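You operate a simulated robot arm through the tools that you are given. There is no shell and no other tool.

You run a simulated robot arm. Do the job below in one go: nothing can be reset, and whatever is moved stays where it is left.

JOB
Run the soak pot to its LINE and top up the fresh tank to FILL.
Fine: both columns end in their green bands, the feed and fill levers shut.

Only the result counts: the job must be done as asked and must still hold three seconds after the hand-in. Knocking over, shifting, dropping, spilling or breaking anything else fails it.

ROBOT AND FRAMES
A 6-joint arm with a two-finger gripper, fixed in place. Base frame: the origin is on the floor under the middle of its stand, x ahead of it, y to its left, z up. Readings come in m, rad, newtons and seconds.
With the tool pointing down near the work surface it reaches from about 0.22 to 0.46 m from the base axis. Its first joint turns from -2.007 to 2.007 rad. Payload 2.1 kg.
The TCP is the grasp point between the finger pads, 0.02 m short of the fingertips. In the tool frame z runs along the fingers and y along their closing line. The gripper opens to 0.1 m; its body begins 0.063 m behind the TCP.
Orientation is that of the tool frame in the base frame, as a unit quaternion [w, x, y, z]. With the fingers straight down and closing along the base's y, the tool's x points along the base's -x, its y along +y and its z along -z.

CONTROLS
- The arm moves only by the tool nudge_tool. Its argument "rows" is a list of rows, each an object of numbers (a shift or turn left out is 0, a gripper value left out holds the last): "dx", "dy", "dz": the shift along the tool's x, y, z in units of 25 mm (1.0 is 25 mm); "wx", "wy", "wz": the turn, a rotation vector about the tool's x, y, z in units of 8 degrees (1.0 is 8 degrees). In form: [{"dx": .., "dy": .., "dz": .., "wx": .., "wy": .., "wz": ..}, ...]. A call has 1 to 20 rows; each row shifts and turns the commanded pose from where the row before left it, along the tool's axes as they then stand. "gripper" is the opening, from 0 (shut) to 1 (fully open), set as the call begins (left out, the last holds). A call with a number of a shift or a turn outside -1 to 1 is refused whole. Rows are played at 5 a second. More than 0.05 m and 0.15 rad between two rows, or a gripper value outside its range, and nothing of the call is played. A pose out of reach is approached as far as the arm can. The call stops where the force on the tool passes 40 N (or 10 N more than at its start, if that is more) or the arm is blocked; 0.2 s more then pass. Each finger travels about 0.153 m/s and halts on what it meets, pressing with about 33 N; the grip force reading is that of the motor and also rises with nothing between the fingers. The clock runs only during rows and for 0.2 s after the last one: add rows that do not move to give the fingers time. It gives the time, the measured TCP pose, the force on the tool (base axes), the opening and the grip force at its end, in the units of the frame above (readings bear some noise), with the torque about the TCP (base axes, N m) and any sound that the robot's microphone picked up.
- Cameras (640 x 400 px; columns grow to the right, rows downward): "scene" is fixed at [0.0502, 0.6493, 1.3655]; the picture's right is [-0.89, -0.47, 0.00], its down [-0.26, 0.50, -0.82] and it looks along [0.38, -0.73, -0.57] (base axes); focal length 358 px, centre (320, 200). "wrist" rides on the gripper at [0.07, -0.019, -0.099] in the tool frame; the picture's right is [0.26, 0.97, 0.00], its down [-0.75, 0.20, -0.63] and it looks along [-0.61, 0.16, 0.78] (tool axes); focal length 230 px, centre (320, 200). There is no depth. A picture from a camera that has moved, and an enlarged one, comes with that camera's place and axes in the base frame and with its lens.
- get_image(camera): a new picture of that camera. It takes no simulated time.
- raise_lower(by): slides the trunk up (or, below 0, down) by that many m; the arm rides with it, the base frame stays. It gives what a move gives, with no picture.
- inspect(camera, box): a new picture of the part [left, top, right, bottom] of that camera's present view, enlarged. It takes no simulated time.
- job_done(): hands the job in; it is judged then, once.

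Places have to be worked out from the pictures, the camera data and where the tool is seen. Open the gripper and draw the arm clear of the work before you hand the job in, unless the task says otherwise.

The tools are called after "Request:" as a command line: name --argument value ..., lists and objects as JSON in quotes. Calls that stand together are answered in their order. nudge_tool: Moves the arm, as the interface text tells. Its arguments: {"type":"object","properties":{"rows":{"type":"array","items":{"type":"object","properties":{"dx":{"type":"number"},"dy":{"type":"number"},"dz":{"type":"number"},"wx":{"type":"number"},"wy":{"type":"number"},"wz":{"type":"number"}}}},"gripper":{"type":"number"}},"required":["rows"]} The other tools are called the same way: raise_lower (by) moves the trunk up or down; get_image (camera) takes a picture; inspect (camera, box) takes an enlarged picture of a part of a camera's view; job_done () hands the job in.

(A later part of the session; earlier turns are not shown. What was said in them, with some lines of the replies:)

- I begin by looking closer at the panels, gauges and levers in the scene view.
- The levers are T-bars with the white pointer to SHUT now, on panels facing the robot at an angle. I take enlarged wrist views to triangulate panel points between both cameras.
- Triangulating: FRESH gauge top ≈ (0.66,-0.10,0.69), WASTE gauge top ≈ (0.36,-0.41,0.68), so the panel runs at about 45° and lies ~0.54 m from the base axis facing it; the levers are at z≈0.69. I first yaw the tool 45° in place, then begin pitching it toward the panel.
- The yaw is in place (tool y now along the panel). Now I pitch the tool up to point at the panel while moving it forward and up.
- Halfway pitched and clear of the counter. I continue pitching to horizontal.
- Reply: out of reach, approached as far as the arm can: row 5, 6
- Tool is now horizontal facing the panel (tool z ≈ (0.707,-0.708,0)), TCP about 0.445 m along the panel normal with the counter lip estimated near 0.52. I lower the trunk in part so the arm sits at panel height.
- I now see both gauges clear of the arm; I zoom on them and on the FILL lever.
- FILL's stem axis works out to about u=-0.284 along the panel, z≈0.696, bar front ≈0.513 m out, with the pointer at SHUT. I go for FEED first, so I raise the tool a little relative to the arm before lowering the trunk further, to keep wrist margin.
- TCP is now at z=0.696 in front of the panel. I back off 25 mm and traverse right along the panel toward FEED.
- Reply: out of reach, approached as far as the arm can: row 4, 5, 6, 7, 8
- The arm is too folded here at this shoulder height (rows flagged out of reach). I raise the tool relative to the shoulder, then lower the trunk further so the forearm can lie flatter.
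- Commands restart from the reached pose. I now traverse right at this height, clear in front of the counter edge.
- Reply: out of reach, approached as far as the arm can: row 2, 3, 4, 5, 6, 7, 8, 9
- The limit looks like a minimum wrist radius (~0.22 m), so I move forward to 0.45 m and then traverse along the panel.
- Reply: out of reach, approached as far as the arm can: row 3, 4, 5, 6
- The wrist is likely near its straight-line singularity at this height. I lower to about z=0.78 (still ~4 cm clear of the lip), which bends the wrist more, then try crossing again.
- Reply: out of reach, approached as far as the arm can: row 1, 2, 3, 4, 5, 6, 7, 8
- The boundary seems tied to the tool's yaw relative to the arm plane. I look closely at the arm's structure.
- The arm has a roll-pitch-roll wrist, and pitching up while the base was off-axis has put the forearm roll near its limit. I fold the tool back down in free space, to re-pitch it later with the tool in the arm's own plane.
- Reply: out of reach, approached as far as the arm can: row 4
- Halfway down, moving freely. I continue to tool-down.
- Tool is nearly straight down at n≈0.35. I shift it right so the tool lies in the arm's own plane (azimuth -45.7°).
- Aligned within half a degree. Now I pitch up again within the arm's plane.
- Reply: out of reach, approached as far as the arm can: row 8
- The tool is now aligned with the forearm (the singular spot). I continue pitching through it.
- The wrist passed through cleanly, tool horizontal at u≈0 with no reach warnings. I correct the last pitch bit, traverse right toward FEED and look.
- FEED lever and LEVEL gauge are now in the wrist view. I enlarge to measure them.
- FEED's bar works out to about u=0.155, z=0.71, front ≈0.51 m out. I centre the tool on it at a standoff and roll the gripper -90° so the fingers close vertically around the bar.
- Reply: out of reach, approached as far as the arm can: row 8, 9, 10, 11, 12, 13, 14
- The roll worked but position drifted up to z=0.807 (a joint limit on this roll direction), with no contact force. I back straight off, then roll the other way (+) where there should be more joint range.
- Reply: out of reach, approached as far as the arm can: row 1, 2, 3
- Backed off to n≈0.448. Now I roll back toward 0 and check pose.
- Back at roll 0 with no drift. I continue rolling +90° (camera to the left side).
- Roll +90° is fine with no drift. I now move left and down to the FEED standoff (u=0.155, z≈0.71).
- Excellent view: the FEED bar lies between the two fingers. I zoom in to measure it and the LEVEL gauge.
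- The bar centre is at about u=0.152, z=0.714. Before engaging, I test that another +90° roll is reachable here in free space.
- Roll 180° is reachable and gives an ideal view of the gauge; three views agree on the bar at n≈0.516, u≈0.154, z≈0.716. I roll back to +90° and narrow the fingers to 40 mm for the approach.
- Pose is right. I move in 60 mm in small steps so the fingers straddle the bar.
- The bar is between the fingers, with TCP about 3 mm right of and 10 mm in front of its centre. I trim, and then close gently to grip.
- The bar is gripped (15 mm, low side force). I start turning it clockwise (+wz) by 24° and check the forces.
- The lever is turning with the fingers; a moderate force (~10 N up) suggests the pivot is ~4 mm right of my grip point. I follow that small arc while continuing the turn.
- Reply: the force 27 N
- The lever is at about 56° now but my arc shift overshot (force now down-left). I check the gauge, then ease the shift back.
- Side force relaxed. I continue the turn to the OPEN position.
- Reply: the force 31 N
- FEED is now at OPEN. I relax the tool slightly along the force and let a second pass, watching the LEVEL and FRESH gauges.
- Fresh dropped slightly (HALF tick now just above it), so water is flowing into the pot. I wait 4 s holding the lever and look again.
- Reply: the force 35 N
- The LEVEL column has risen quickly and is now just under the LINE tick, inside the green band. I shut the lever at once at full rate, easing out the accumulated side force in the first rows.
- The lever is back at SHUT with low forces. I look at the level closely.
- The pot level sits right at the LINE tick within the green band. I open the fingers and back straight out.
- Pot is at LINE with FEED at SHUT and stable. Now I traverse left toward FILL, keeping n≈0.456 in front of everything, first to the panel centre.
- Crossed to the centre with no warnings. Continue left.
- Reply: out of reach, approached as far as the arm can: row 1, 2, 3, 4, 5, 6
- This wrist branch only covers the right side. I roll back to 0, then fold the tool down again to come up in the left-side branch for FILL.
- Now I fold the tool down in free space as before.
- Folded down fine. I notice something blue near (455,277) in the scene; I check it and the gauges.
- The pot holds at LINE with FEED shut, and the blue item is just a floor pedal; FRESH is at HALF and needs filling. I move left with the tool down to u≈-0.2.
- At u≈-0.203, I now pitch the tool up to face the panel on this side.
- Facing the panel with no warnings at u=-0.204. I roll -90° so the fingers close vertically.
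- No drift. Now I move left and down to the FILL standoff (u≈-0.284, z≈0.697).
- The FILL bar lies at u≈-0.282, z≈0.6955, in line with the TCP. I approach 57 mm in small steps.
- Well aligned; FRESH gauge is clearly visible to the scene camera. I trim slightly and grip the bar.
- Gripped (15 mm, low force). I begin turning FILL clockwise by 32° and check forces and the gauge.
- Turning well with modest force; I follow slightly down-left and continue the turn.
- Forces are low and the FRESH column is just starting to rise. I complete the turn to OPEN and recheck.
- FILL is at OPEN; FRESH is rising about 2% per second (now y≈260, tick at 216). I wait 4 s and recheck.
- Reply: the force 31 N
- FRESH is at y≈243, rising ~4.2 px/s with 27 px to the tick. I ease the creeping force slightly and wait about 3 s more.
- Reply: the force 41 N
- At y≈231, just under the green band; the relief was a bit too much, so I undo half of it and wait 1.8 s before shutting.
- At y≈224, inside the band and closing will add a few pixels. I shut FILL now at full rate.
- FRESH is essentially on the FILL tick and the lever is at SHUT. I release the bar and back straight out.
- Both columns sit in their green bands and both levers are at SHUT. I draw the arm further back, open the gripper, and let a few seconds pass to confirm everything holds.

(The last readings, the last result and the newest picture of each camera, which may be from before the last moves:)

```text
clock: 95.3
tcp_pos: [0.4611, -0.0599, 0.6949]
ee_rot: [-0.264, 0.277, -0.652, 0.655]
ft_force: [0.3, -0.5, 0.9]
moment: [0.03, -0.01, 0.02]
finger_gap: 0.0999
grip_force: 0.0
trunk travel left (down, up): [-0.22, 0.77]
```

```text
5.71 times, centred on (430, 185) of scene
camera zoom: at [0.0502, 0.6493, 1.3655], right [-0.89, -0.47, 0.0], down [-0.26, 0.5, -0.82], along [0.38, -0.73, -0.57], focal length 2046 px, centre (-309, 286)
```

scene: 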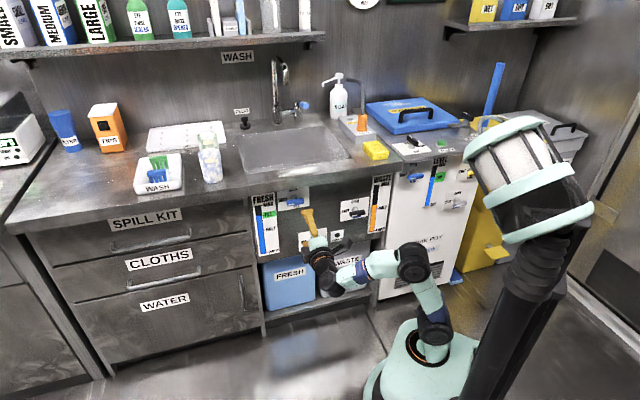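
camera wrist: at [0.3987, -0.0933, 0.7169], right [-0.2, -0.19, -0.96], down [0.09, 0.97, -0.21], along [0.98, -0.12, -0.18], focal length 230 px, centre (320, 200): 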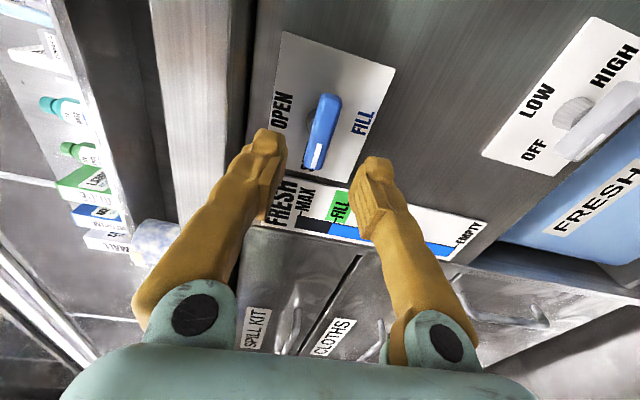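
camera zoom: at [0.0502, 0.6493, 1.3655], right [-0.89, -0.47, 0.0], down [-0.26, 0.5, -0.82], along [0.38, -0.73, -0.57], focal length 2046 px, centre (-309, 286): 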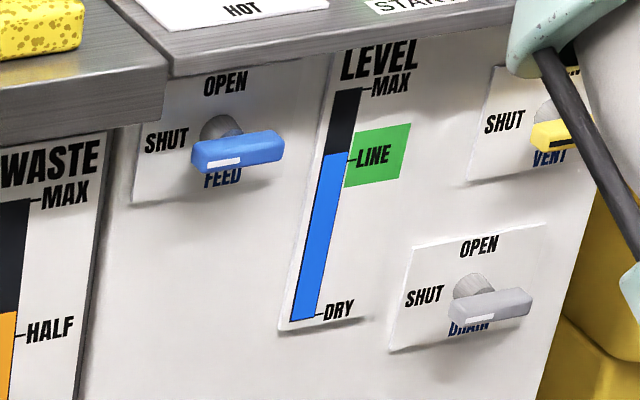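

Over four seconds after release, FRESH holds at FILL and LEVEL holds at LINE. Both levers are at SHUT, the gripper is open and the arm is clear of the panel, so I hand the job in.

Request:
job_done

```text
The job is handed in.
```

The soak pot is at its LINE and the fresh tank is at FILL, both inside their green bands. The feed and fill levers are both back at SHUT.

After I released the last lever I waited a few seconds, and neither column moved. The gripper is open and the arm is drawn back from the panel. I saw nothing spilled, knocked over or shifted, and I turned no other controls.

The job is handed in. The hand-in gave no verdict, so I can't say how it was judged.
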